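You operate a simulated robot arm through the tools that you are given. There is no shell and no other tool. Be economical: measure what you need, move in short steps, check, and stop when the job is done.

You are at the controls of a simulated robot arm. One attempt, no reset.

Task
Fit the salt canister, then give the orange dish three portions and the purple dish one.
Fine: one key press is a portion; each dish goes back to its spot; nothing spilt.

Only the result counts: the job must be done as asked and must still hold three seconds after the hand-in. Knocking over, shifting, dropping, spilling or breaking anything else fails it.

Robot
A 7-joint arm with a two-finger parallel gripper, fixed in place. Base frame: the origin is at the foot of the arm, x ahead of it, y to its left, z up; the work surface is at about z = 810. Lengths are in mm, angles in degrees, forces in N, time in s.
With the tool pointing down near the work surface it reaches from about 240 to 680 mm from the base axis. Its first joint turns from -66.0 to 66.0 degrees. Payload 2.4 kg.
The tool frame sits at the grasp point between the pads (the TCP): z along the fingers, y along the line on which they close. The tips reach 30 mm beyond it. The gripper opens to 94 mm. The fingers are 28 mm wide and 10 mm thick; the gripper's body (50 by 96 mm) begins 55 mm behind the TCP.
Orientation is that of the tool frame in the base frame, as a unit quaternion [x, y, z, w]. With the fingers straight down and closing along the base's y, the tool's x points along the base's -x, its y along +y and its z along -z.

Tools
- The arm moves only by the tool send_rows. Its arguments are lists of equal length, an entry for each row: "rot": the turn, a rotation vector about the tool's x, y, z in units of 45 degrees (1.0 is 45 degrees), a list of three; "slide": the shift along the tool's x, y, z in units of 300 mm (1.0 is 300 mm), a list of three; "gripper": the finger opening in mm, from 0 to 94. In form: {"rot": [[ax, ay, az], ...], "slide": [[dx, dy, dz], ...], "gripper": [gripper, ...]}. A call has 1 to 12 rows; each row is the pose to reach, as a shift and turn from the pose commanded when the call began, along the tool's axes at that moment. A call with a number of a shift or a turn outside -1 to 1 is refused whole. A row lasts 0.2 s, in which the tool goes at most 50 mm and 8.6 degrees; a call with a longer step from one row to the next is refused whole, and so is a gripper value outside its range. Where a pose cannot be reached the arm comes as near as it can. A force on the tool above 40 N (or 10 N above the force at the start of the call, whichever is more), or a blocked arm, ends the call early, and 0.2 s more pass. The fingers move at their own pace (about 153 mm/s each) and stop on an object; they squeeze with about 42 N. The grip force told is the motor's: it shows also when the fingers shut on nothing. Time passes only in rows, and 0.2 s behind the last, so rows that repeat a pose let the fingers close. It gives the time, the measured TCP pose, the force on the tool (base axes), the opening and the grip force at its end, in the units of the frame above (readings bear some noise), with the torque about the TCP (base axes, N m) and any sound that the robot's microphone picked up.
- Cameras (640 x 400 px; columns grow to the right, rows downward): "scene" is fixed at [34.1, 459.8, 1455.9]; the picture's right is [-0.87, -0.50, 0.00], its down [-0.25, 0.44, -0.86] and it looks along [0.43, -0.75, -0.51] (base axes); focal length 365 px, centre (320, 200). "wrist" rides on the gripper at [76, 14, -103] in the tool frame; the picture's right is [-0.18, 0.98, 0.00], its down [-0.75, -0.14, -0.64] and it looks along [-0.63, -0.12, 0.77] (tool axes); focal length 243 px, centre (320, 200). There is no depth. A picture from a camera that has moved, and an enlarged one, comes with that camera's place and axes in the base frame and with its lens. The place of the scene camera against the robot may be out by one fixed shift of up to 18 mm in any direction.
- snapshot(camera): a new picture of that camera. The clock stands still meanwhile.
- close_up(camera, box): a new picture of the part [left, top, right, bottom] of that camera's present view, enlarged. The clock stands still meanwhile.
- sign_off(): hands the job in; it is judged then, once.

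Work in short steps. Places have to be worked out from the pictures, the camera data and where the tool is seen: move nearer, look again, correct. Check each grasp and each placing, and mend what went wrong. You have 120 turns and 76 pictures in all, those below and enlarged ones among them. Open the gripper and draw the arm clear of the work before you hand the job in, unless the task says otherwise; then end with one line.

The tools are called after ">>>" as name(argument=value, ...) on one line, values as JSON. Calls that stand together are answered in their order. send_rows: Moves the arm, as the interface text tells. Its arguments: {"type":"object","properties":{"rot":{"type":"array","items":{"type":"array","items":{"type":"number"}}},"slide":{"type":"array","items":{"type":"array","items":{"type":"number"}}},"gripper":{"type":"array","items":{"type":"number"}}},"required":["rot","slide","gripper"]} The other tools are called the same way: snapshot (camera) takes a picture; close_up (camera, box) takes an enlarged picture of a part of a camera's view; sign_off () hands the job in.

At the start:

```text
clock: 0.0
ee_pos: [406.7, -12.6, 1200.9]
orientation: [-0.001, 1.0, 0.0, 0.0]
wrist_force: [-0.3, -0.1, -0.6]
wrist_torque: [0.0, 0.02, 0.03]
finger_gap: 94.4
gripper_force: 0.1
```

scene: 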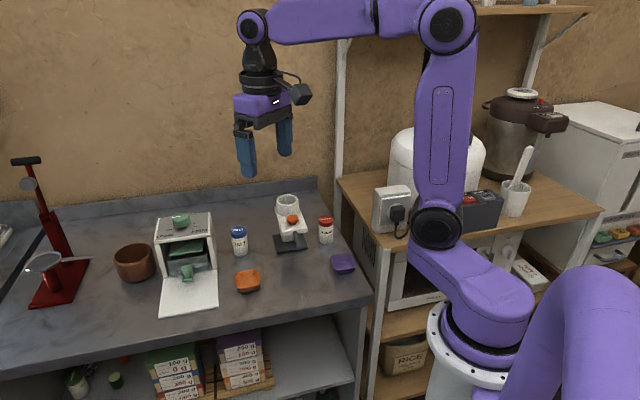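
wrist: 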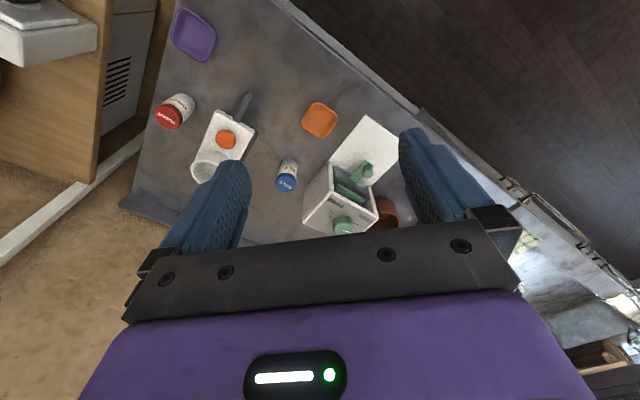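

The bench shows two canisters (blue cap, red cap), a white dispenser with an orange key, a box-like device with green parts, and the orange and purple dishes. I'll take close-ups to identify them.

>>> close_up(camera="scene", box=[220, 180, 370, 300])

>>> close_up(camera="wrist", box=[140, 0, 420, 240])

>>> close_up(camera="scene", box=[100, 190, 260, 320])

```text
3.33 times, centred on (295, 240) of scene
camera zoom: at [34.1, 459.8, 1455.9], right [-0.87, -0.5, 0.0], down [-0.25, 0.44, -0.86], along [0.43, -0.75, -0.51], focal length 1217 px, centre (403, 67)
```

zoom: 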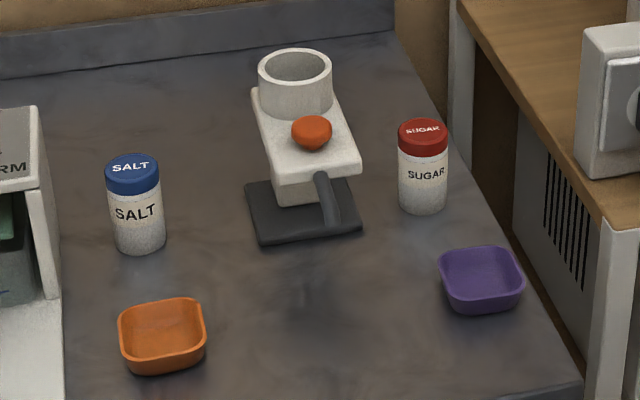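

```text
1.67 times, centred on (280, 120) of wrist
camera zoom: at [332.2, 2.7, 1304.1], right [0.18, 0.98, 0.0], down [0.75, -0.14, 0.64], along [0.63, -0.12, -0.77], focal length 404 px, centre (387, 333)
```

zoom: 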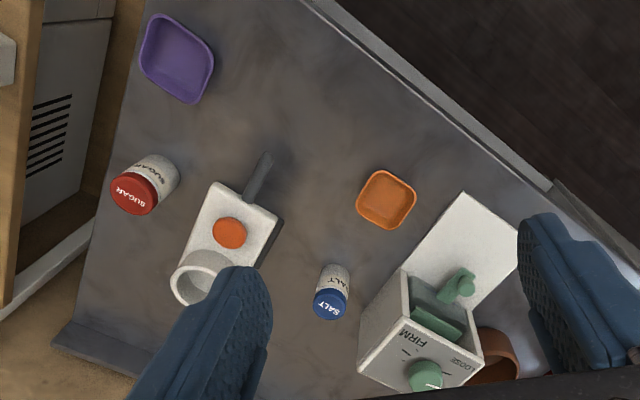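

```text
3.08 times, centred on (180, 255) of scene
camera zoom: at [34.1, 459.8, 1455.9], right [-0.87, -0.5, 0.0], down [-0.25, 0.44, -0.86], along [0.43, -0.75, -0.51], focal length 1124 px, centre (751, 31)
```

zoom: 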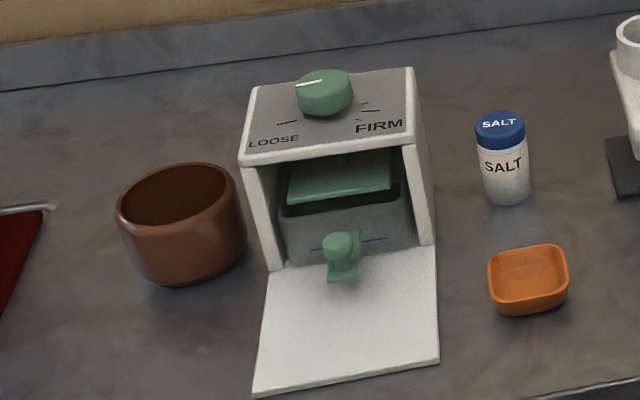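

Salt has the blue cap; the dispenser (white head, orange key, open socket ring) is around x≈500, y≈-200. I move the wrist camera nearer to the dispenser to study its form.

>>> send_rows(rot=[[0, 0, 0], [0, 0, 0], [0, 0, 0], [0, 0, 0], [0, 0, 0]], slide=[[0.02, -0.1, 0.1], [0.04, -0.2, 0.2], [0.06, -0.3, 0.3], [0.08, -0.4, 0.4], [0.1, -0.5, 0.5]], gripper=[94, 94, 94, 94, 94])

>>> snapshot(camera="wrist")

```text
clock: 1.2
ee_pos: [376.8, -161.5, 1050.3]
orientation: [0.001, 1.0, 0.0, 0.0]
wrist_force: [0.7, 0.0, 0.0]
wrist_torque: [0.04, -0.03, 0.02]
finger_gap: 93.6
gripper_force: 0.1
```

```text
70 pictures are left
camera wrist: at [300.4, -146.3, 1154.7], right [0.18, 0.98, 0.0], down [0.75, -0.14, 0.64], along [0.63, -0.12, -0.77], focal length 243 px, centre (320, 200)
```

wrist: 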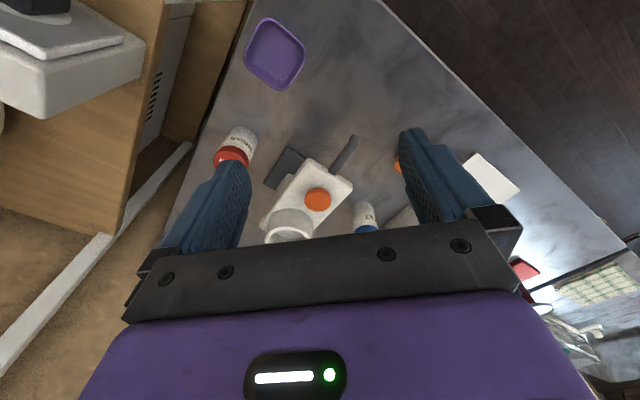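

>>> close_up(camera="wrist", box=[240, 110, 400, 250])

>>> close_up(camera="scene", box=[265, 185, 325, 265])

```text
2.86 times, centred on (320, 180) of wrist
camera zoom: at [300.4, -146.3, 1154.7], right [0.18, 0.98, 0.0], down [0.75, -0.14, 0.64], along [0.63, -0.12, -0.77], focal length 693 px, centre (320, 257)
```

zoom: 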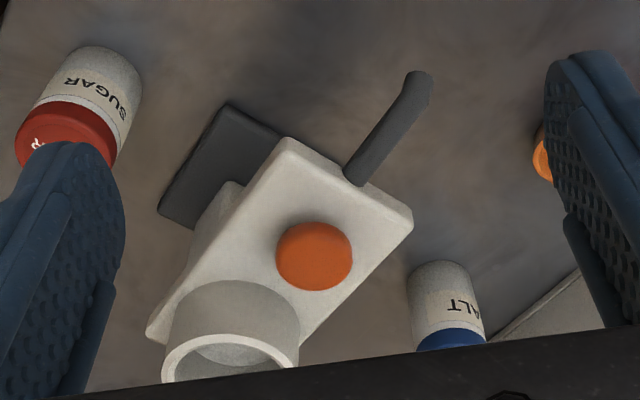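

```text
5.00 times, centred on (295, 225) of scene
camera zoom: at [34.1, 459.8, 1455.9], right [-0.87, -0.5, 0.0], down [-0.25, 0.44, -0.86], along [0.43, -0.75, -0.51], focal length 1826 px, centre (445, 75)
```

zoom: 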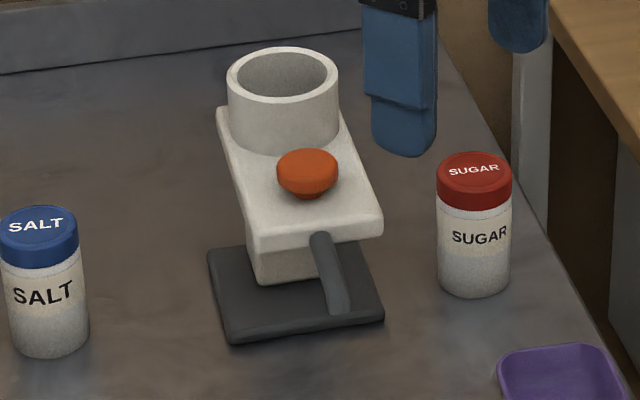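

The spout comes out of the front of the head and ends near (425,-131,~898), in front of the base plate; the key is at about (481,-183,933). I shift to look into the socket ring.

>>> send_rows(rot=[[0, 0, 0], [0, 0, 0]], slide=[[-0.09, -0.07, 0], [-0.18, -0.13, 0.0]], gripper=[94, 94])

>>> close_up(camera="wrist", box=[220, 80, 420, 240])

```text
clock: 1.8
ee_pos: [433.0, -201.2, 1048.7]
orientation: [0.0, 1.0, 0.0, 0.0]
wrist_force: [-0.2, -0.3, -0.2]
wrist_torque: [0.01, -0.03, -0.02]
finger_gap: 94.2
gripper_force: 0.0
```

```text
2.50 times, centred on (320, 160) of wrist
camera zoom: at [358.1, -185.6, 1153.3], right [0.18, 0.98, 0.0], down [0.75, -0.14, 0.64], along [0.63, -0.12, -0.77], focal length 606 px, centre (320, 300)
```

zoom: 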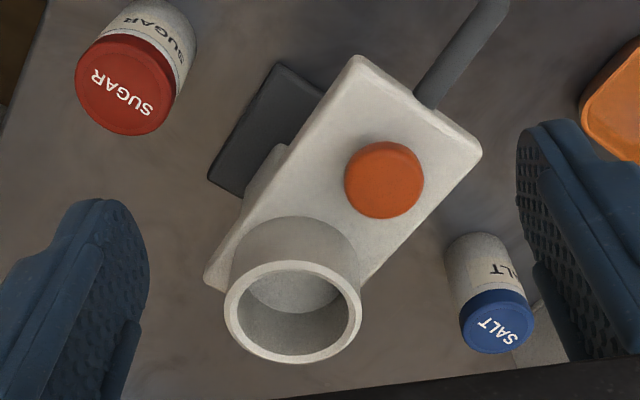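

The ring is a plain cup (top centre ≈ (513,-226,960)), salt cap top ≈ (619,-126,874). I zoom in to measure diameters of ring and canister.

>>> close_up(camera="wrist", box=[280, 160, 340, 230])

>>> close_up(camera="scene", box=[225, 190, 345, 265])

```text
5.71 times, centred on (310, 195) of wrist
camera zoom: at [358.1, -185.6, 1153.3], right [0.18, 0.98, 0.0], down [0.75, -0.14, 0.64], along [0.63, -0.12, -0.77], focal length 1386 px, centre (377, 229)
```

zoom: 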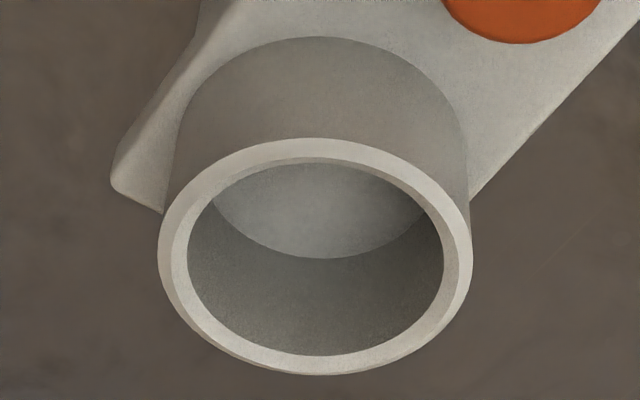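

```text
5.33 times, centred on (285, 228) of scene
camera zoom: at [34.1, 459.8, 1455.9], right [-0.87, -0.5, 0.0], down [-0.25, 0.44, -0.86], along [0.43, -0.75, -0.51], focal length 1948 px, centre (507, 53)
```

zoom: 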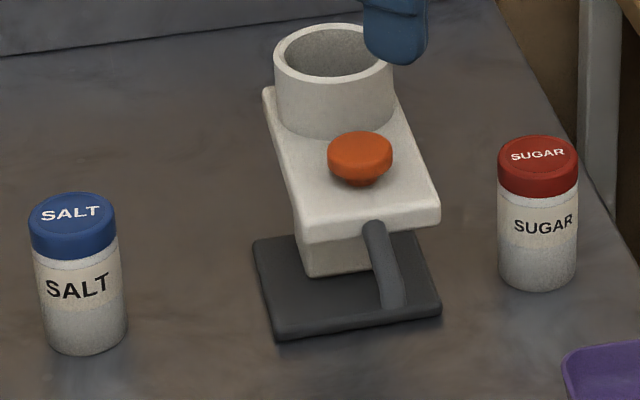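

Ring inner ≈ 48 mm against canister ≈ 44 mm; ring only ~24 mm tall, so the canister goes in upright with plenty showing. Now I move toward the salt canister for a better look at it and the box beside it.

>>> send_rows(rot=[[0, 0, 0], [0, 0, 0], [0, 0, 0]], slide=[[-0.05, 0.1, -0.01], [-0.1, 0.2, -0.02], [-0.157, 0.303, -0.04]], gripper=[94, 94, 94])

>>> snapshot(camera="wrist")

```text
clock: 2.6
ee_pos: [480.0, -109.0, 1060.6]
orientation: [0.0, 1.0, 0.0, 0.0]
wrist_force: [-0.4, 0.1, -1.2]
wrist_torque: [-0.01, -0.03, -0.02]
finger_gap: 93.9
gripper_force: 0.0
```

```text
64 pictures are left
camera wrist: at [405.0, -94.9, 1164.8], right [0.19, 0.98, 0.0], down [0.75, -0.14, 0.64], along [0.63, -0.12, -0.77], focal length 243 px, centre (320, 200)
```

wrist: 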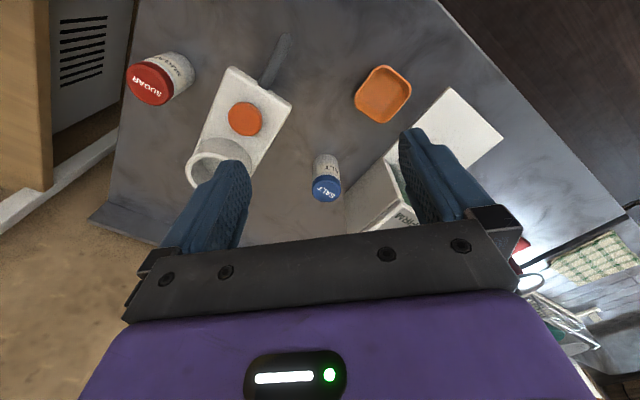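

>>> close_up(camera="wrist", box=[290, 130, 420, 240])

>>> close_up(camera="wrist", box=[180, 50, 300, 200])

```text
3.64 times, centred on (355, 185) of wrist
camera zoom: at [405.0, -94.9, 1164.8], right [0.19, 0.98, 0.0], down [0.75, -0.14, 0.64], along [0.63, -0.12, -0.77], focal length 882 px, centre (193, 254)
```

zoom: 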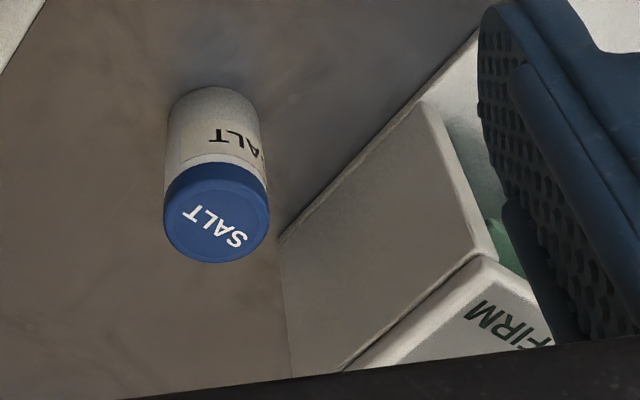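

```text
2.67 times, centred on (240, 125) of wrist
camera zoom: at [405.0, -94.9, 1164.8], right [0.19, 0.98, 0.0], down [0.75, -0.14, 0.64], along [0.63, -0.12, -0.77], focal length 647 px, centre (533, 400)
```

zoom: 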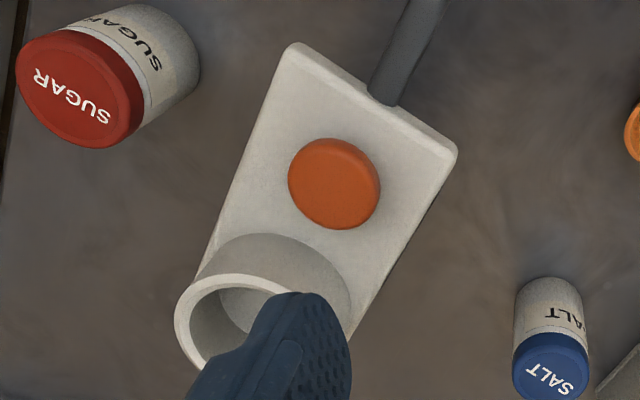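

Salt cap centre computed at (620,-126), top z≈877; the box wall is diagonal and clear of a grasp along y with a ~70 mm opening. I move above it and verify.

>>> send_rows(rot=[[0, 0, 0], [0, 0, 0], [0, 0, 0], [0, 0, 0]], slide=[[-0.117, -0.014, 0.09], [-0.234, -0.028, 0.18], [-0.35, -0.043, 0.27], [-0.467, -0.057, 0.36]], gripper=[70, 70, 70, 70])

>>> snapshot(camera="wrist")

```text
clock: 3.6
ee_pos: [617.8, -125.4, 955.5]
orientation: [0.0, 1.0, 0.0, 0.0]
wrist_force: [-0.3, 0.5, -0.6]
wrist_torque: [0.01, -0.02, -0.02]
finger_gap: 69.9
gripper_force: 0.1
```

```text
61 pictures are left
camera wrist: at [541.9, -110.3, 1059.2], right [0.18, 0.98, 0.0], down [0.75, -0.14, 0.64], along [0.63, -0.12, -0.77], focal length 243 px, centre (320, 200)
```

wrist: 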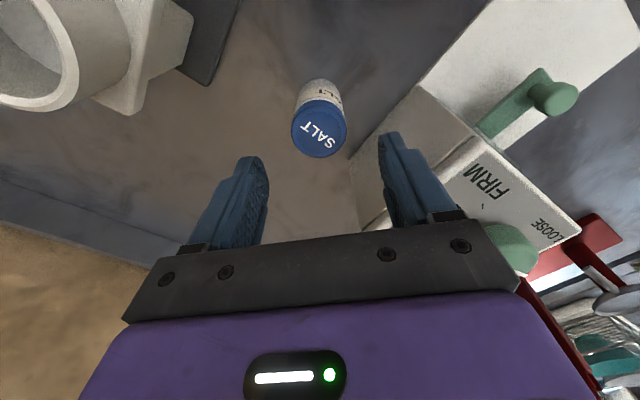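

Alignment is good (cap at (622,-125)). I descend to TCP z≈875 and close.

>>> send_rows(rot=[[0, 0, 0], [0, 0, 0], [0, 0, 0], [0, 0, 0], [0, 0, 0], [0, 0, 0]], slide=[[-0.008, 0.0, 0.1], [-0.012, 0.0, 0.2], [-0.012, 0.0, 0.268], [-0.012, 0.0, 0.268], [-0.012, 0.0, 0.268], [-0.012, 0.0, 0.268]], gripper=[70, 70, 70, 30, 30, 30])

>>> snapshot(camera="wrist")

```text
clock: 5.0
ee_pos: [622.5, -126.3, 874.5]
orientation: [0.0, 1.0, 0.0, -0.001]
wrist_force: [0.2, 0.2, -0.6]
wrist_torque: [0.04, 0.0, -0.01]
finger_gap: 43.1
gripper_force: 42.3
```

```text
60 pictures are left
camera wrist: at [547.1, -111.9, 978.4], right [0.18, 0.98, 0.0], down [0.75, -0.14, 0.64], along [0.63, -0.12, -0.77], focal length 243 px, centre (320, 200)
```

wrist: 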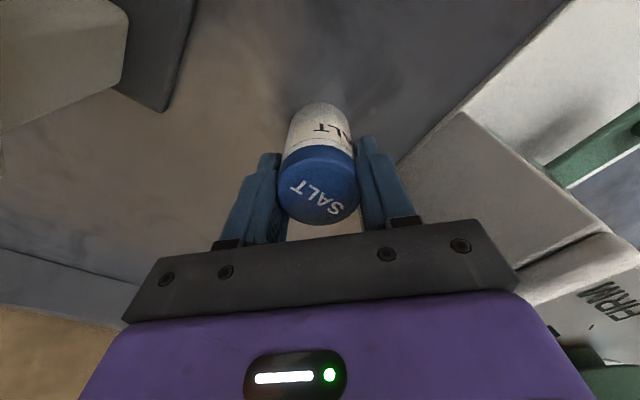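

Grasped at 43 mm. I lift the canister and move to a spot where the wrist camera sees the ring clear of the fingers.

>>> send_rows(rot=[[0, 0, 0], [0, 0, 0], [0, 0, 0], [0, 0, 0], [0, 0, 0], [0, 0, 0], [0, 0, 0], [0, 0, 0], [0, 0, 0]], slide=[[0, 0, -0.1], [0, 0, -0.22], [0, 0, -0.34], [0, 0, -0.46], [0, 0, -0.617], [0.12, 0.05, -0.617], [0.24, 0.1, -0.617], [0.36, 0.15, -0.617], [0.475, 0.188, -0.617]], gripper=[30, 30, 30, 30, 30, 30, 30, 30, 30])

>>> snapshot(camera="wrist")

```text
clock: 7.0
ee_pos: [483.1, -72.9, 1057.2]
orientation: [0.0, 1.0, 0.0, 0.0]
wrist_force: [-0.1, -0.7, -0.6]
wrist_torque: [0.0, -0.01, -0.01]
finger_gap: 42.9
gripper_force: 42.3
```

```text
59 pictures are left
camera wrist: at [408.1, -58.3, 1161.6], right [0.18, 0.98, 0.0], down [0.75, -0.14, 0.64], along [0.63, -0.12, -0.77], focal length 243 px, centre (320, 200)
```

wrist: 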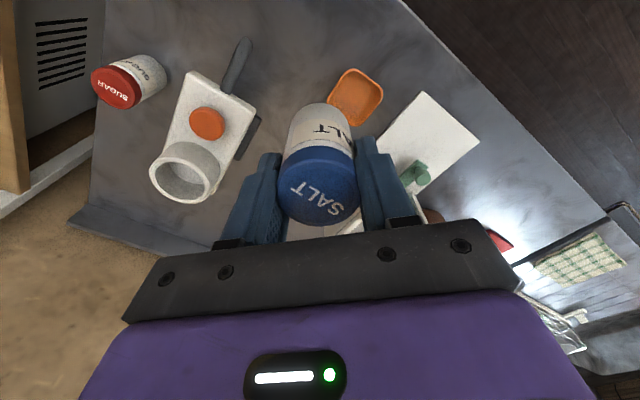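

>>> close_up(camera="wrist", box=[140, 90, 260, 215])

```text
3.20 times, centred on (200, 152) of wrist
camera zoom: at [408.1, -58.3, 1161.6], right [0.18, 0.98, 0.0], down [0.75, -0.14, 0.64], along [0.63, -0.12, -0.77], focal length 776 px, centre (704, 352)
```

zoom: 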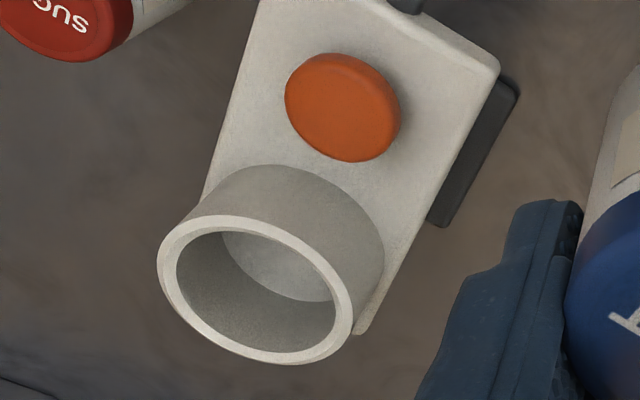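

Triangulation agrees closely: ring top centre (526.6,-229.7,953), floor ≈ 926, so the seated TCP height ≈ 990. I move over the ring with ~17 mm clearance and check.

>>> send_rows(rot=[[0, 0, 0], [0, 0, 0], [0, 0, 0], [0, 0, 0], [0, 0, 0]], slide=[[-0.036, -0.131, 0], [-0.072, -0.262, 0], [-0.109, -0.393, 0], [-0.145, -0.523, 0], [-0.145, -0.523, 0.07]], gripper=[30, 30, 30, 30, 30])

>>> snapshot(camera="wrist")

>>> close_up(camera="scene", box=[250, 150, 340, 240])

```text
clock: 8.2
ee_pos: [524.8, -229.7, 1039.5]
orientation: [0.001, 1.0, 0.0, 0.0]
wrist_force: [0.7, -0.1, -1.2]
wrist_torque: [-0.01, 0.01, 0.0]
finger_gap: 42.6
gripper_force: 41.9
```

```text
57 pictures are left
camera wrist: at [449.2, -215.0, 1142.7], right [0.18, 0.98, 0.0], down [0.75, -0.14, 0.64], along [0.63, -0.12, -0.77], focal length 243 px, centre (320, 200)
```

wrist: 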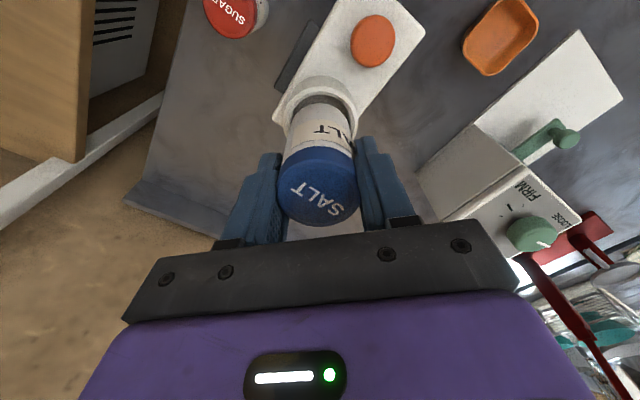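

```text
4.44 times, centred on (295, 195) of scene
camera zoom: at [34.2, 459.8, 1455.9], right [-0.87, -0.5, 0.0], down [-0.25, 0.44, -0.86], along [0.43, -0.75, -0.51], focal length 1623 px, centre (431, 222)
```

zoom: 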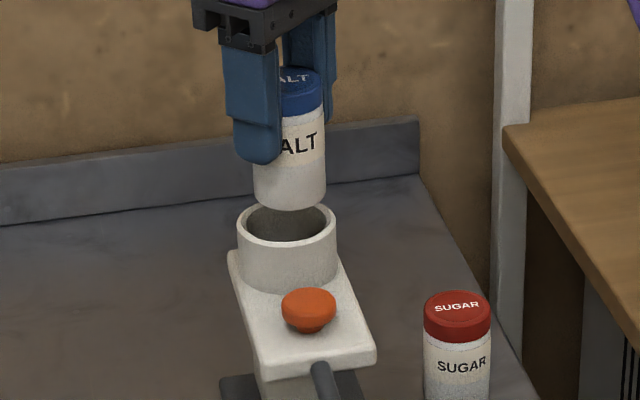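

Aligned in both views. I correct x by ~2 mm and lower slowly into the ring.

>>> send_rows(rot=[[0, 0, 0], [0, 0, 0], [0, 0, 0], [0, 0, 0], [0, 0, 0]], slide=[[-0.005, 0, 0.03], [-0.005, 0, 0.065], [-0.005, 0, 0.1], [-0.005, 0, 0.13], [-0.005, 0, 0.15]], gripper=[30, 30, 30, 30, 30])

>>> close_up(camera="scene", box=[250, 150, 340, 240])

```text
clock: 9.1
ee_pos: [529.9, -229.2, 1011.2]
orientation: [0.0, 1.0, -0.004, 0.008]
wrist_force: [-0.3, 0.5, 2.2]
wrist_torque: [0.07, 0.05, 0.0]
finger_gap: 42.1
gripper_force: 42.0
stopped in row 4: the force on the tool passed its limit at 54 N (the readings are from after the stop); the commanded pose is now the measured one
```

```text
4.44 times, centred on (295, 195) of scene
camera zoom: at [34.1, 459.9, 1455.9], right [-0.87, -0.5, 0.0], down [-0.25, 0.44, -0.86], along [0.43, -0.75, -0.51], focal length 1623 px, centre (431, 222)
```

zoom: 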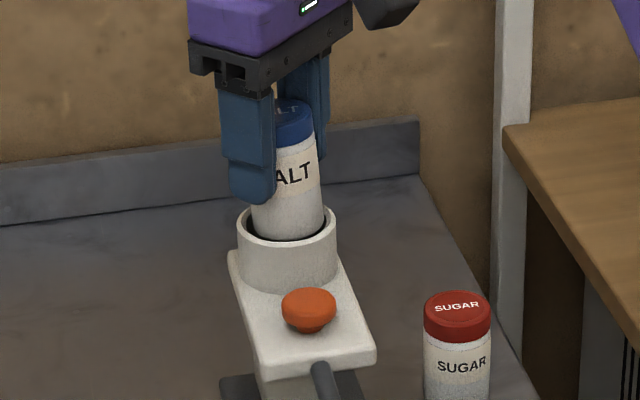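

The bottom edge caught the rim and the canister may have tilted in the grip. I raise it and look again.

>>> send_rows(rot=[[0, 0, 0], [0, 0, 0]], slide=[[0, 0, -0.06], [0, 0, -0.1]], gripper=[30, 30])

>>> close_up(camera="scene", box=[250, 140, 340, 240])

>>> close_up(camera="wrist", box=[220, 70, 420, 250])

```text
clock: 9.7
ee_pos: [527.1, -230.5, 1041.8]
orientation: [0.001, 1.0, -0.004, 0.008]
wrist_force: [-1.1, -0.2, -1.5]
wrist_torque: [-0.04, 0.0, -0.01]
finger_gap: 41.9
gripper_force: 42.3
```

```text
4.00 times, centred on (295, 190) of scene
camera zoom: at [34.1, 459.8, 1455.9], right [-0.87, -0.5, 0.0], down [-0.25, 0.44, -0.86], along [0.43, -0.75, -0.51], focal length 1461 px, centre (420, 240)
```

zoom: 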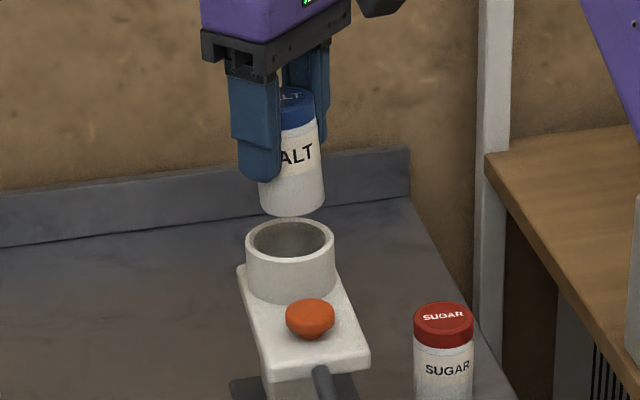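

```text
2.22 times, centred on (320, 160) of wrist
camera zoom: at [451.2, -214.7, 1144.3], right [0.18, 0.98, 0.0], down [0.74, -0.14, 0.65], along [0.64, -0.12, -0.76], focal length 539 px, centre (320, 289)
```

zoom: 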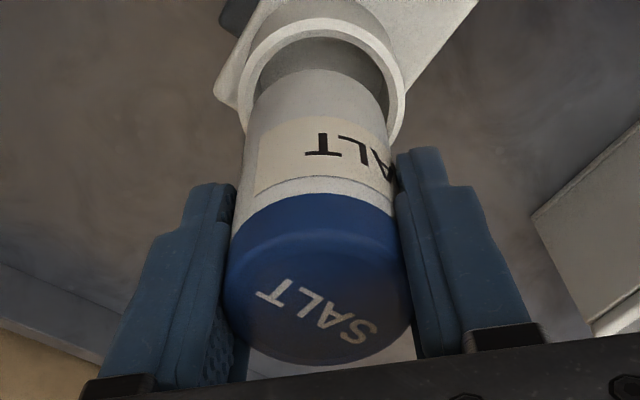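

The canister slid up in the grip (~8–12 mm) and tilted a little. I'll straighten the tool, set it back down on free bench near its old spot, and regrasp it centred.

>>> send_rows(rot=[[-0.01, 0.02, 0], [-0.01, 0.02, 0], [-0.01, 0.02, 0], [-0.01, 0.02, 0], [-0.01, 0.02, 0], [-0.01, 0.02, 0], [-0.01, 0.02, 0], [-0.01, 0.02, 0], [-0.01, 0.02, 0]], slide=[[0, 0, -0.06], [-0.06, 0.09, -0.06], [-0.12, 0.18, -0.06], [-0.18, 0.27, -0.06], [-0.243, 0.352, -0.06], [-0.243, 0.352, 0.06], [-0.243, 0.352, 0.18], [-0.243, 0.352, 0.3], [-0.243, 0.352, 0.42]], gripper=[30, 30, 30, 30, 30, 30, 30, 30, 30])

>>> close_up(camera="scene", box=[200, 180, 290, 270])

>>> close_up(camera="wrist", box=[220, 70, 420, 250])

```text
clock: 11.7
ee_pos: [603.0, -125.3, 912.8]
orientation: [0.001, 1.0, 0.0, 0.0]
wrist_force: [0.0, -0.1, -1.6]
wrist_torque: [0.02, 0.02, 0.0]
finger_gap: 42.3
gripper_force: 41.5
```

```text
4.44 times, centred on (245, 225) of scene
camera zoom: at [34.1, 459.8, 1455.9], right [-0.87, -0.5, 0.0], down [-0.25, 0.44, -0.86], along [0.43, -0.75, -0.51], focal length 1623 px, centre (653, 89)
```

zoom: 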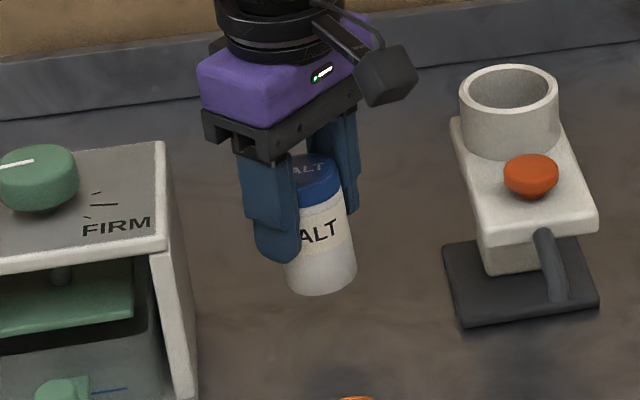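

```text
2.22 times, centred on (320, 160) of wrist
camera zoom: at [527.4, -110.1, 1016.7], right [0.18, 0.98, 0.0], down [0.75, -0.14, 0.64], along [0.63, -0.12, -0.77], focal length 539 px, centre (320, 289)
```

zoom: 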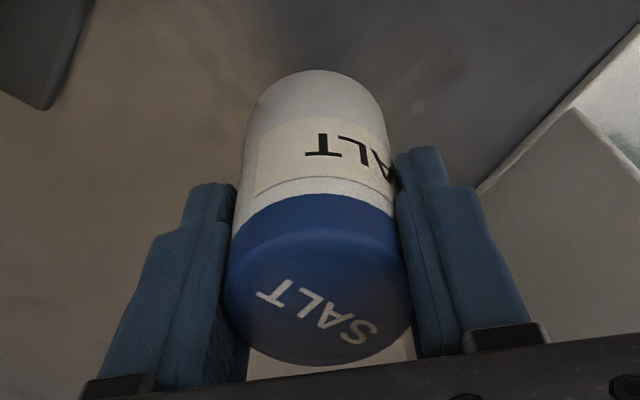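

Lowering to just touch the bench.

>>> send_rows(rot=[[0, 0, 0], [0, 0, 0], [0, 0, 0], [0, 0, 0], [0, 0, 0]], slide=[[0, 0, 0.06], [0, 0, 0.1], [0, 0, 0.12], [0, 0, 0.133], [0, 0, 0.14]], gripper=[30, 30, 30, 30, 30])

>>> close_up(camera="scene", box=[200, 190, 290, 280])

```text
clock: 12.9
ee_pos: [604.0, -123.1, 872.7]
orientation: [0.0, 1.0, 0.001, 0.0]
wrist_force: [0.7, -0.1, -1.6]
wrist_torque: [-0.02, 0.03, -0.01]
finger_gap: 42.0
gripper_force: 42.0
```

```text
4.44 times, centred on (245, 235) of scene
camera zoom: at [34.1, 459.8, 1455.9], right [-0.87, -0.5, 0.0], down [-0.25, 0.44, -0.86], along [0.43, -0.75, -0.51], focal length 1623 px, centre (653, 44)
```

zoom: 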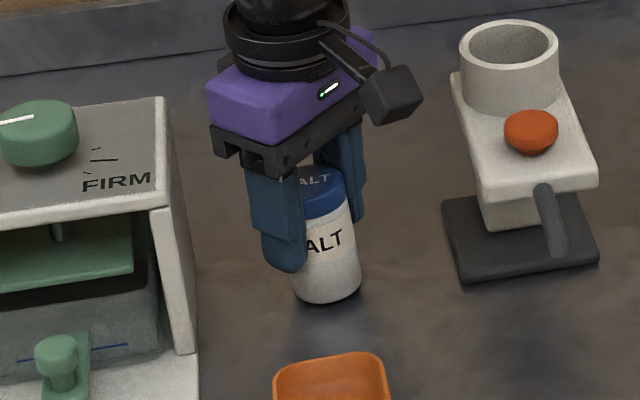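

>>> send_rows(rot=[[0, 0, 0], [0, 0, 0], [0, 0, 0]], slide=[[0, 0, 0.01], [0, 0, 0.018], [0, 0, 0.025]], gripper=[30, 30, 30])

```text
clock: 13.7
ee_pos: [605.2, -125.1, 869.7]
orientation: [0.0, 1.0, 0.001, 0.004]
wrist_force: [-0.4, 0.3, 4.9]
wrist_torque: [0.0, -0.07, 0.03]
finger_gap: 42.1
gripper_force: 42.8
stopped in row 3: the force on the tool passed its limit at 43 N (the readings are from after the stop); the commanded pose is now the measured one
```

Contact at TCP ≈869. I release, and check that it stands.

>>> send_rows(rot=[[0, -0.003, 0], [0, 0.005, 0], [0, 0.01, 0], [0, 0.01, 0]], slide=[[0, 0, -0.003], [0, 0, -0.004], [0, 0, -0.004], [0, 0, -0.25]], gripper=[55, 75, 80, 80])

```text
refused: row 4 steps farther than a row can; nothing moved
```

>>> send_rows(rot=[[0, 0, 0], [0, 0.005, 0], [0, 0.01, 0], [0, 0.01, 0], [0, 0.01, 0]], slide=[[0, 0, -0.003], [0, 0, -0.004], [0, 0, -0.004], [0, 0, -0.12], [0, 0, -0.25]], gripper=[55, 75, 80, 80, 80])

>>> close_up(camera="wrist", box=[220, 70, 420, 250])

>>> close_up(camera="scene", box=[200, 190, 290, 280])

```text
clock: 14.9
ee_pos: [606.1, -124.8, 945.7]
orientation: [0.0, 1.0, 0.0, -0.002]
wrist_force: [0.3, -1.0, 0.2]
wrist_torque: [-0.01, 0.03, -0.01]
finger_gap: 79.8
gripper_force: 0.1
```

```text
2.22 times, centred on (320, 160) of wrist
camera zoom: at [531.2, -110.9, 1049.8], right [0.18, 0.98, 0.0], down [0.76, -0.14, 0.64], along [0.63, -0.12, -0.77], focal length 539 px, centre (320, 289)
```

zoom: 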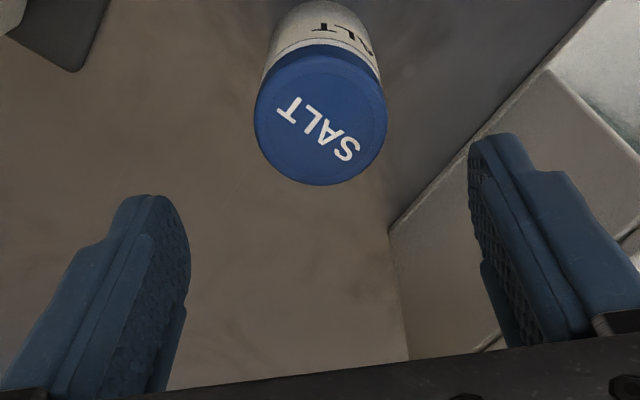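

```text
4.44 times, centred on (245, 235) of scene
camera zoom: at [34.1, 459.8, 1455.9], right [-0.87, -0.5, 0.0], down [-0.25, 0.44, -0.86], along [0.43, -0.75, -0.51], focal length 1623 px, centre (653, 44)
```

zoom: 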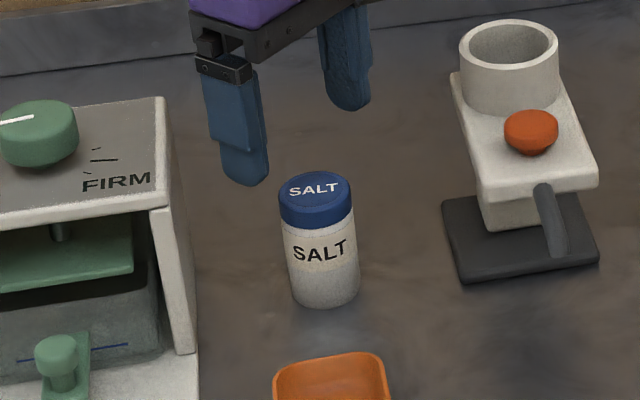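

It stands upright at about (602.5,-125). To centre it in x as well, I rotate the tool 90° about vertical (camera toward +y) and will regrip along x.

>>> send_rows(rot=[[0, 0, 0.17], [0, 0, 0.34], [0, 0, 0.51], [0, 0, 0.68], [0, 0, 0.85], [0, 0, 1.0]], slide=[[0, 0, -0.02], [0, 0, -0.05], [0, 0, -0.05], [0, 0, -0.05], [0, 0, -0.05], [0.01, 0, -0.05]], gripper=[80, 80, 80, 80, 80, 80])

>>> send_rows(rot=[[0, 0, 0.17], [0, 0, 0.34], [0, 0, 0.51], [0, 0, 0.68], [0, 0, 0.85], [0, 0, 1.0]], slide=[[0, 0, 0], [0, 0, 0], [0, 0, 0], [0, 0, 0], [0, 0, 0], [0, 0, 0]], gripper=[80, 80, 80, 80, 80, 80])

>>> snapshot(camera="wrist")

```text
clock: 16.3
ee_pos: [602.6, -125.1, 959.3]
orientation: [0.383, 0.924, -0.001, -0.001]
wrist_force: [0.0, 0.4, 0.0]
wrist_torque: [0.0, -0.02, -0.03]
finger_gap: 80.0
gripper_force: 0.1
```

```text
clock: 17.7
ee_pos: [602.3, -124.9, 959.0]
orientation: [0.708, 0.706, -0.001, -0.002]
wrist_force: [0.2, 0.1, -0.1]
wrist_torque: [0.0, -0.01, 0.02]
finger_gap: 80.2
gripper_force: 0.1
```

```text
47 pictures are left
camera wrist: at [618.0, -47.7, 1063.4], right [0.98, -0.19, 0.0], down [-0.14, -0.75, 0.64], along [-0.12, -0.63, -0.77], focal length 243 px, centre (320, 200)
```

wrist: 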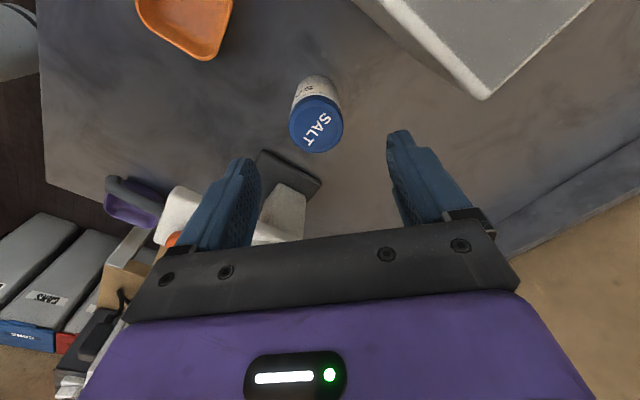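

The cap is centred between the fingers; descend and grip.

>>> send_rows(rot=[[0, 0, 0], [0, 0, 0], [0, 0, 0], [0, 0, 0], [0, 0, 0], [0, 0, 0], [0, 0, 0]], slide=[[0, 0, 0.1], [0, 0, 0.2], [0, 0, 0.283], [0, 0, 0.283], [0, 0, 0.283], [0, 0, 0.283], [0, 0, 0.283]], gripper=[80, 80, 80, 60, 30, 30, 30])

>>> close_up(camera="wrist", box=[220, 70, 420, 250])

```text
clock: 19.3
ee_pos: [601.6, -124.4, 876.7]
orientation: [0.706, 0.708, -0.003, -0.001]
wrist_force: [-1.2, -0.1, 0.7]
wrist_torque: [0.04, -0.01, -0.02]
finger_gap: 42.1
gripper_force: 42.1
```

```text
2.22 times, centred on (320, 160) of wrist
camera zoom: at [617.1, -48.3, 980.9], right [0.98, -0.18, 0.0], down [-0.14, -0.75, 0.64], along [-0.12, -0.63, -0.77], focal length 539 px, centre (320, 289)
```

zoom: 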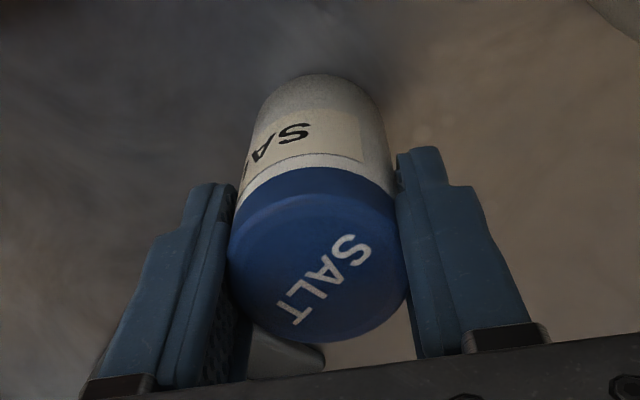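

Grip is firm (42 mm), bottom at TCP−66.7. Lift and move over the ring again (tool x is now base +y, tool y is base +x).

>>> send_rows(rot=[[0, 0, 0], [0, 0, 0], [0, 0, 0], [0, 0, 0], [0, 0, 0], [0, 0, 0], [0, 0, 0], [0, 0, 0], [0, 0, 0]], slide=[[0, 0, -0.12], [0, 0, -0.25], [0, 0, -0.38], [0, 0, -0.5], [0, 0, -0.56], [-0.12, -0.08, -0.56], [-0.24, -0.16, -0.56], [-0.351, -0.25, -0.56], [-0.351, -0.25, -0.53]], gripper=[30, 30, 30, 30, 30, 30, 30, 30, 30])

>>> close_up(camera="wrist", box=[220, 50, 420, 250])

>>> close_up(camera="scene", box=[250, 150, 340, 240])

```text
clock: 21.3
ee_pos: [529.6, -229.1, 1033.3]
orientation: [0.707, 0.707, -0.001, -0.001]
wrist_force: [-0.5, 0.2, -1.7]
wrist_torque: [-0.03, 0.03, 0.0]
finger_gap: 42.4
gripper_force: 42.1
```

```text
2.00 times, centred on (320, 150) of wrist
camera zoom: at [544.4, -152.7, 1136.9], right [0.98, -0.18, 0.0], down [-0.14, -0.75, 0.64], along [-0.12, -0.63, -0.77], focal length 485 px, centre (320, 300)
```

zoom: 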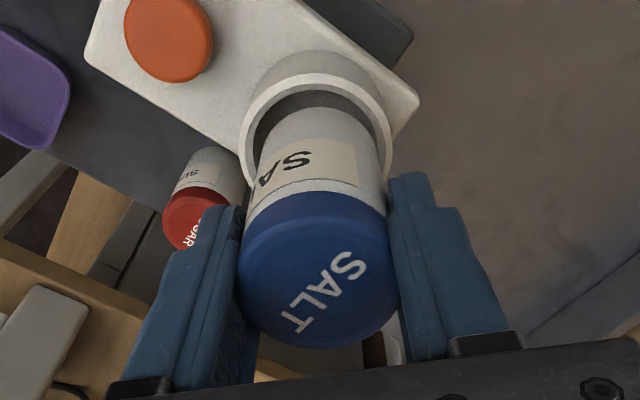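

```text
4.44 times, centred on (295, 195) of scene
camera zoom: at [34.1, 459.8, 1455.9], right [-0.87, -0.5, 0.0], down [-0.25, 0.44, -0.86], along [0.43, -0.75, -0.51], focal length 1623 px, centre (431, 222)
```

zoom: 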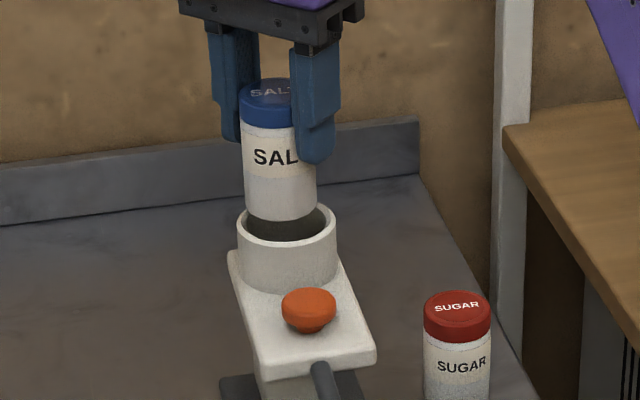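

Views suggest shifting about −2 mm in x and +1.5 mm in y. I apply this and lower gently past the rim.

>>> send_rows(rot=[[0, 0, 0], [0, 0, 0], [0, 0, 0], [0, 0, 0], [0, 0, 0], [0, 0, 0]], slide=[[0.005, -0.008, 0], [0.005, -0.008, 0.02], [0.005, -0.008, 0.035], [0.005, -0.008, 0.05], [0.005, -0.008, 0.06], [0.005, -0.008, 0.075]], gripper=[30, 30, 30, 30, 30, 30])

>>> close_up(camera="scene", box=[250, 150, 340, 240])

```text
clock: 22.7
ee_pos: [525.2, -230.5, 1018.2]
orientation: [0.706, 0.708, 0.0, 0.004]
wrist_force: [-0.1, 0.4, 4.7]
wrist_torque: [0.13, 0.14, 0.01]
finger_gap: 42.2
gripper_force: 41.9
stopped in row 6: the force on the tool passed its limit at 42 N (the readings are from after the stop); the commanded pose is now the measured one
```

```text
4.44 times, centred on (295, 195) of scene
camera zoom: at [34.1, 459.9, 1455.9], right [-0.87, -0.5, 0.0], down [-0.25, 0.44, -0.86], along [0.43, -0.75, -0.51], focal length 1623 px, centre (431, 222)
```

zoom: 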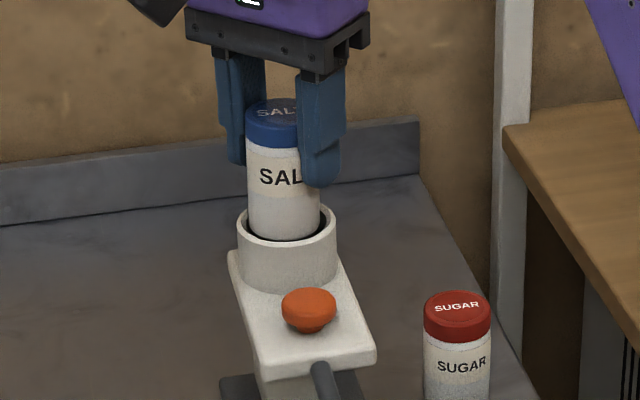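

It touched the rim at z≈952, with torque hinting contact on the −x/+y side. I look with the wrist camera for the gap before shifting.

>>> close_up(camera="wrist", box=[250, 60, 390, 180])

>>> close_up(camera="scene", box=[280, 185, 325, 220])

```text
3.33 times, centred on (320, 120) of wrist
camera zoom: at [540.2, -152.1, 1121.5], right [0.98, -0.18, 0.01], down [-0.14, -0.75, 0.65], along [-0.11, -0.64, -0.76], focal length 809 px, centre (320, 467)
```

zoom: 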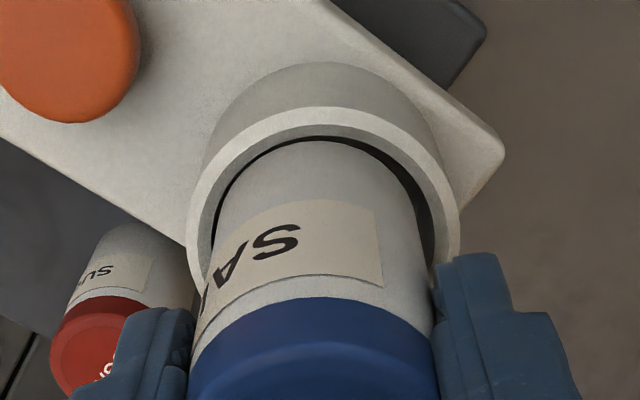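

```text
11.43 times, centred on (302, 202) of scene
camera zoom: at [34.1, 459.9, 1455.9], right [-0.87, -0.5, 0.0], down [-0.25, 0.44, -0.86], along [0.43, -0.75, -0.51], focal length 4174 px, centre (520, 171)
```

zoom: 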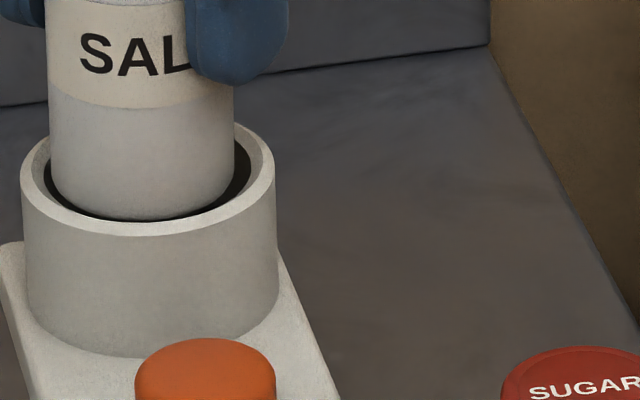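

Combining both views and the torque, the canister likely sits on the near (+y,−x) rim. I raise slightly, shift by (+1.4, −3) mm and try again.

>>> send_rows(rot=[[0, 0, 0], [0, 0, 0], [0, 0, 0], [0, 0, 0], [0, 0, 0], [0, 0, 0], [0, 0, 0]], slide=[[0, 0, -0.025], [-0.01, 0.005, -0.025], [-0.01, 0.005, -0.01], [-0.01, 0.005, 0], [-0.01, 0.005, 0.008], [-0.01, 0.005, 0.016], [-0.01, 0.005, 0.024]], gripper=[30, 30, 30, 30, 30, 30, 30])

```text
clock: 24.3
ee_pos: [528.1, -232.4, 1009.6]
orientation: [0.707, 0.708, 0.0, 0.004]
wrist_force: [-0.4, -0.2, -2.0]
wrist_torque: [0.0, -0.01, -0.06]
finger_gap: 42.3
gripper_force: 41.7
```

It passed below the rim with no contact force. Continue lowering gently.

>>> send_rows(rot=[[0, 0, 0], [0, 0, 0], [0, 0, 0], [0, 0, 0], [0, 0, 0]], slide=[[0, 0, 0.012], [0, 0, 0.024], [0, 0, 0.036], [0, 0, 0.044], [0, 0, 0.052]], gripper=[30, 30, 30, 30, 30])

>>> close_up(camera="scene", box=[265, 155, 335, 225])

```text
clock: 25.5
ee_pos: [527.5, -231.6, 994.8]
orientation: [0.706, 0.708, -0.001, 0.003]
wrist_force: [0.3, 1.1, -1.0]
wrist_torque: [-0.02, 0.01, 0.02]
finger_gap: 42.1
gripper_force: 41.5
```

```text
5.71 times, centred on (300, 190) of scene
camera zoom: at [34.1, 459.8, 1455.9], right [-0.87, -0.5, 0.0], down [-0.25, 0.44, -0.86], along [0.43, -0.75, -0.51], focal length 2087 px, centre (434, 257)
```

zoom: 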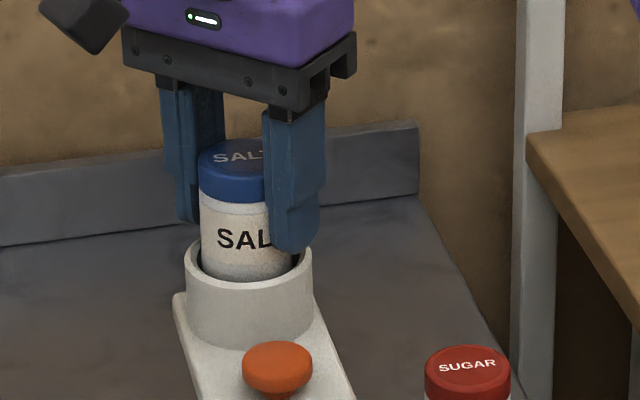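

Going in well. Lower the last millimetres until contact.

>>> send_rows(rot=[[0, 0, 0], [0, 0, 0], [0, 0, 0], [0, 0, 0]], slide=[[0, 0, 0.008], [0, 0, 0.015], [0, 0, 0.021], [0, 0, 0.027]], gripper=[30, 30, 30, 30])

```text
clock: 26.5
ee_pos: [526.6, -231.7, 989.0]
orientation: [0.707, 0.707, 0.001, 0.005]
wrist_force: [-3.3, 3.5, 19.0]
wrist_torque: [-0.11, 0.24, -0.06]
finger_gap: 42.1
gripper_force: 42.0
```

Contact at TCP 989 as predicted: seated. I release, raise and check.

>>> send_rows(rot=[[0, 0, 0], [0, 0, 0], [0, 0, 0], [0, 0, 0], [0, 0, 0], [0, 0, 0]], slide=[[0, 0, -0.003], [0, 0, -0.003], [0, 0, -0.003], [0, 0, -0.1], [0, 0, -0.2], [0, 0, -0.3]], gripper=[50, 65, 75, 75, 75, 75])

>>> close_up(camera="scene", box=[260, 165, 330, 235])

>>> snapshot(camera="wrist")

```text
clock: 27.9
ee_pos: [526.0, -232.8, 1077.5]
orientation: [0.706, 0.708, 0.0, 0.003]
wrist_force: [0.1, 0.6, 0.0]
wrist_torque: [-0.03, -0.01, -0.01]
finger_gap: 74.7
gripper_force: 0.1
```

```text
5.71 times, centred on (295, 200) of scene
camera zoom: at [34.1, 459.8, 1455.9], right [-0.87, -0.5, 0.0], down [-0.25, 0.44, -0.86], along [0.43, -0.75, -0.51], focal length 2087 px, centre (463, 200)
```

zoom: 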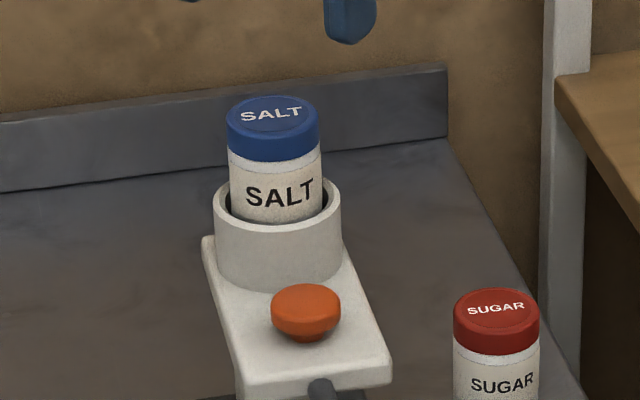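

```text
38 pictures are left
camera wrist: at [541.4, -155.1, 1180.8], right [0.98, -0.18, 0.0], down [-0.14, -0.75, 0.64], along [-0.11, -0.63, -0.76], focal length 243 px, centre (320, 200)
```

wrist: 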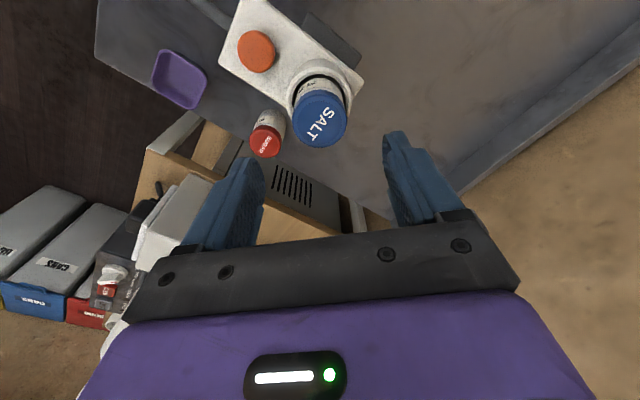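

The salt canister is fitted upright. Now I rotate back 45° and move over the orange dish to inspect its place and orientation.

>>> send_rows(rot=[[0, 0, -0.17], [0, 0, -0.34], [0, 0, -0.51], [0, 0, -0.68], [0, 0, -0.85], [0, 0, -1.0]], slide=[[0.11, -0.014, 0.02], [0.23, -0.028, 0.05], [0.35, -0.043, 0.08], [0.47, -0.058, 0.11], [0.59, -0.072, 0.15], [0.709, -0.087, 0.19]], gripper=[94, 94, 94, 94, 94, 94])

>>> snapshot(camera="wrist")

>>> close_up(camera="scene", box=[225, 220, 365, 310])

```text
clock: 29.3
ee_pos: [501.3, -19.9, 1014.7]
orientation: [0.381, 0.925, -0.002, 0.004]
wrist_force: [-0.6, -0.2, -0.3]
wrist_torque: [-0.01, 0.03, 0.03]
finger_gap: 93.7
gripper_force: 0.1
```

```text
37 pictures are left
camera wrist: at [458.0, 44.8, 1117.7], right [0.82, 0.57, 0.0], down [0.43, -0.63, 0.65], along [0.37, -0.53, -0.76], focal length 243 px, centre (320, 200)
```

wrist: 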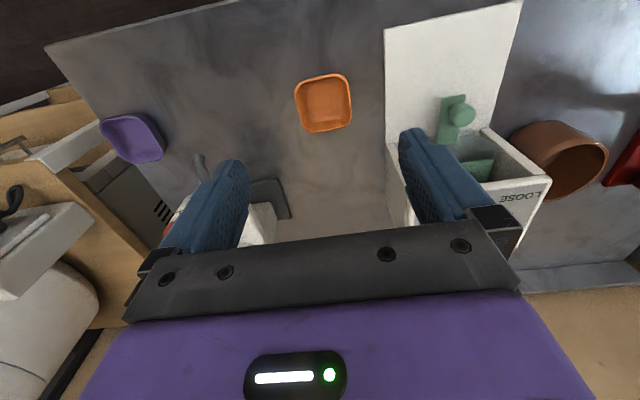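

```text
4.44 times, centred on (295, 265) of scene
camera zoom: at [34.1, 459.8, 1455.9], right [-0.87, -0.5, 0.0], down [-0.25, 0.44, -0.86], along [0.43, -0.75, -0.51], focal length 1623 px, centre (431, -89)
```

zoom: 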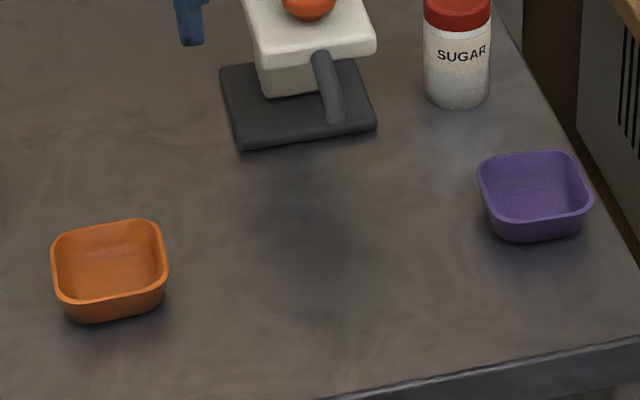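

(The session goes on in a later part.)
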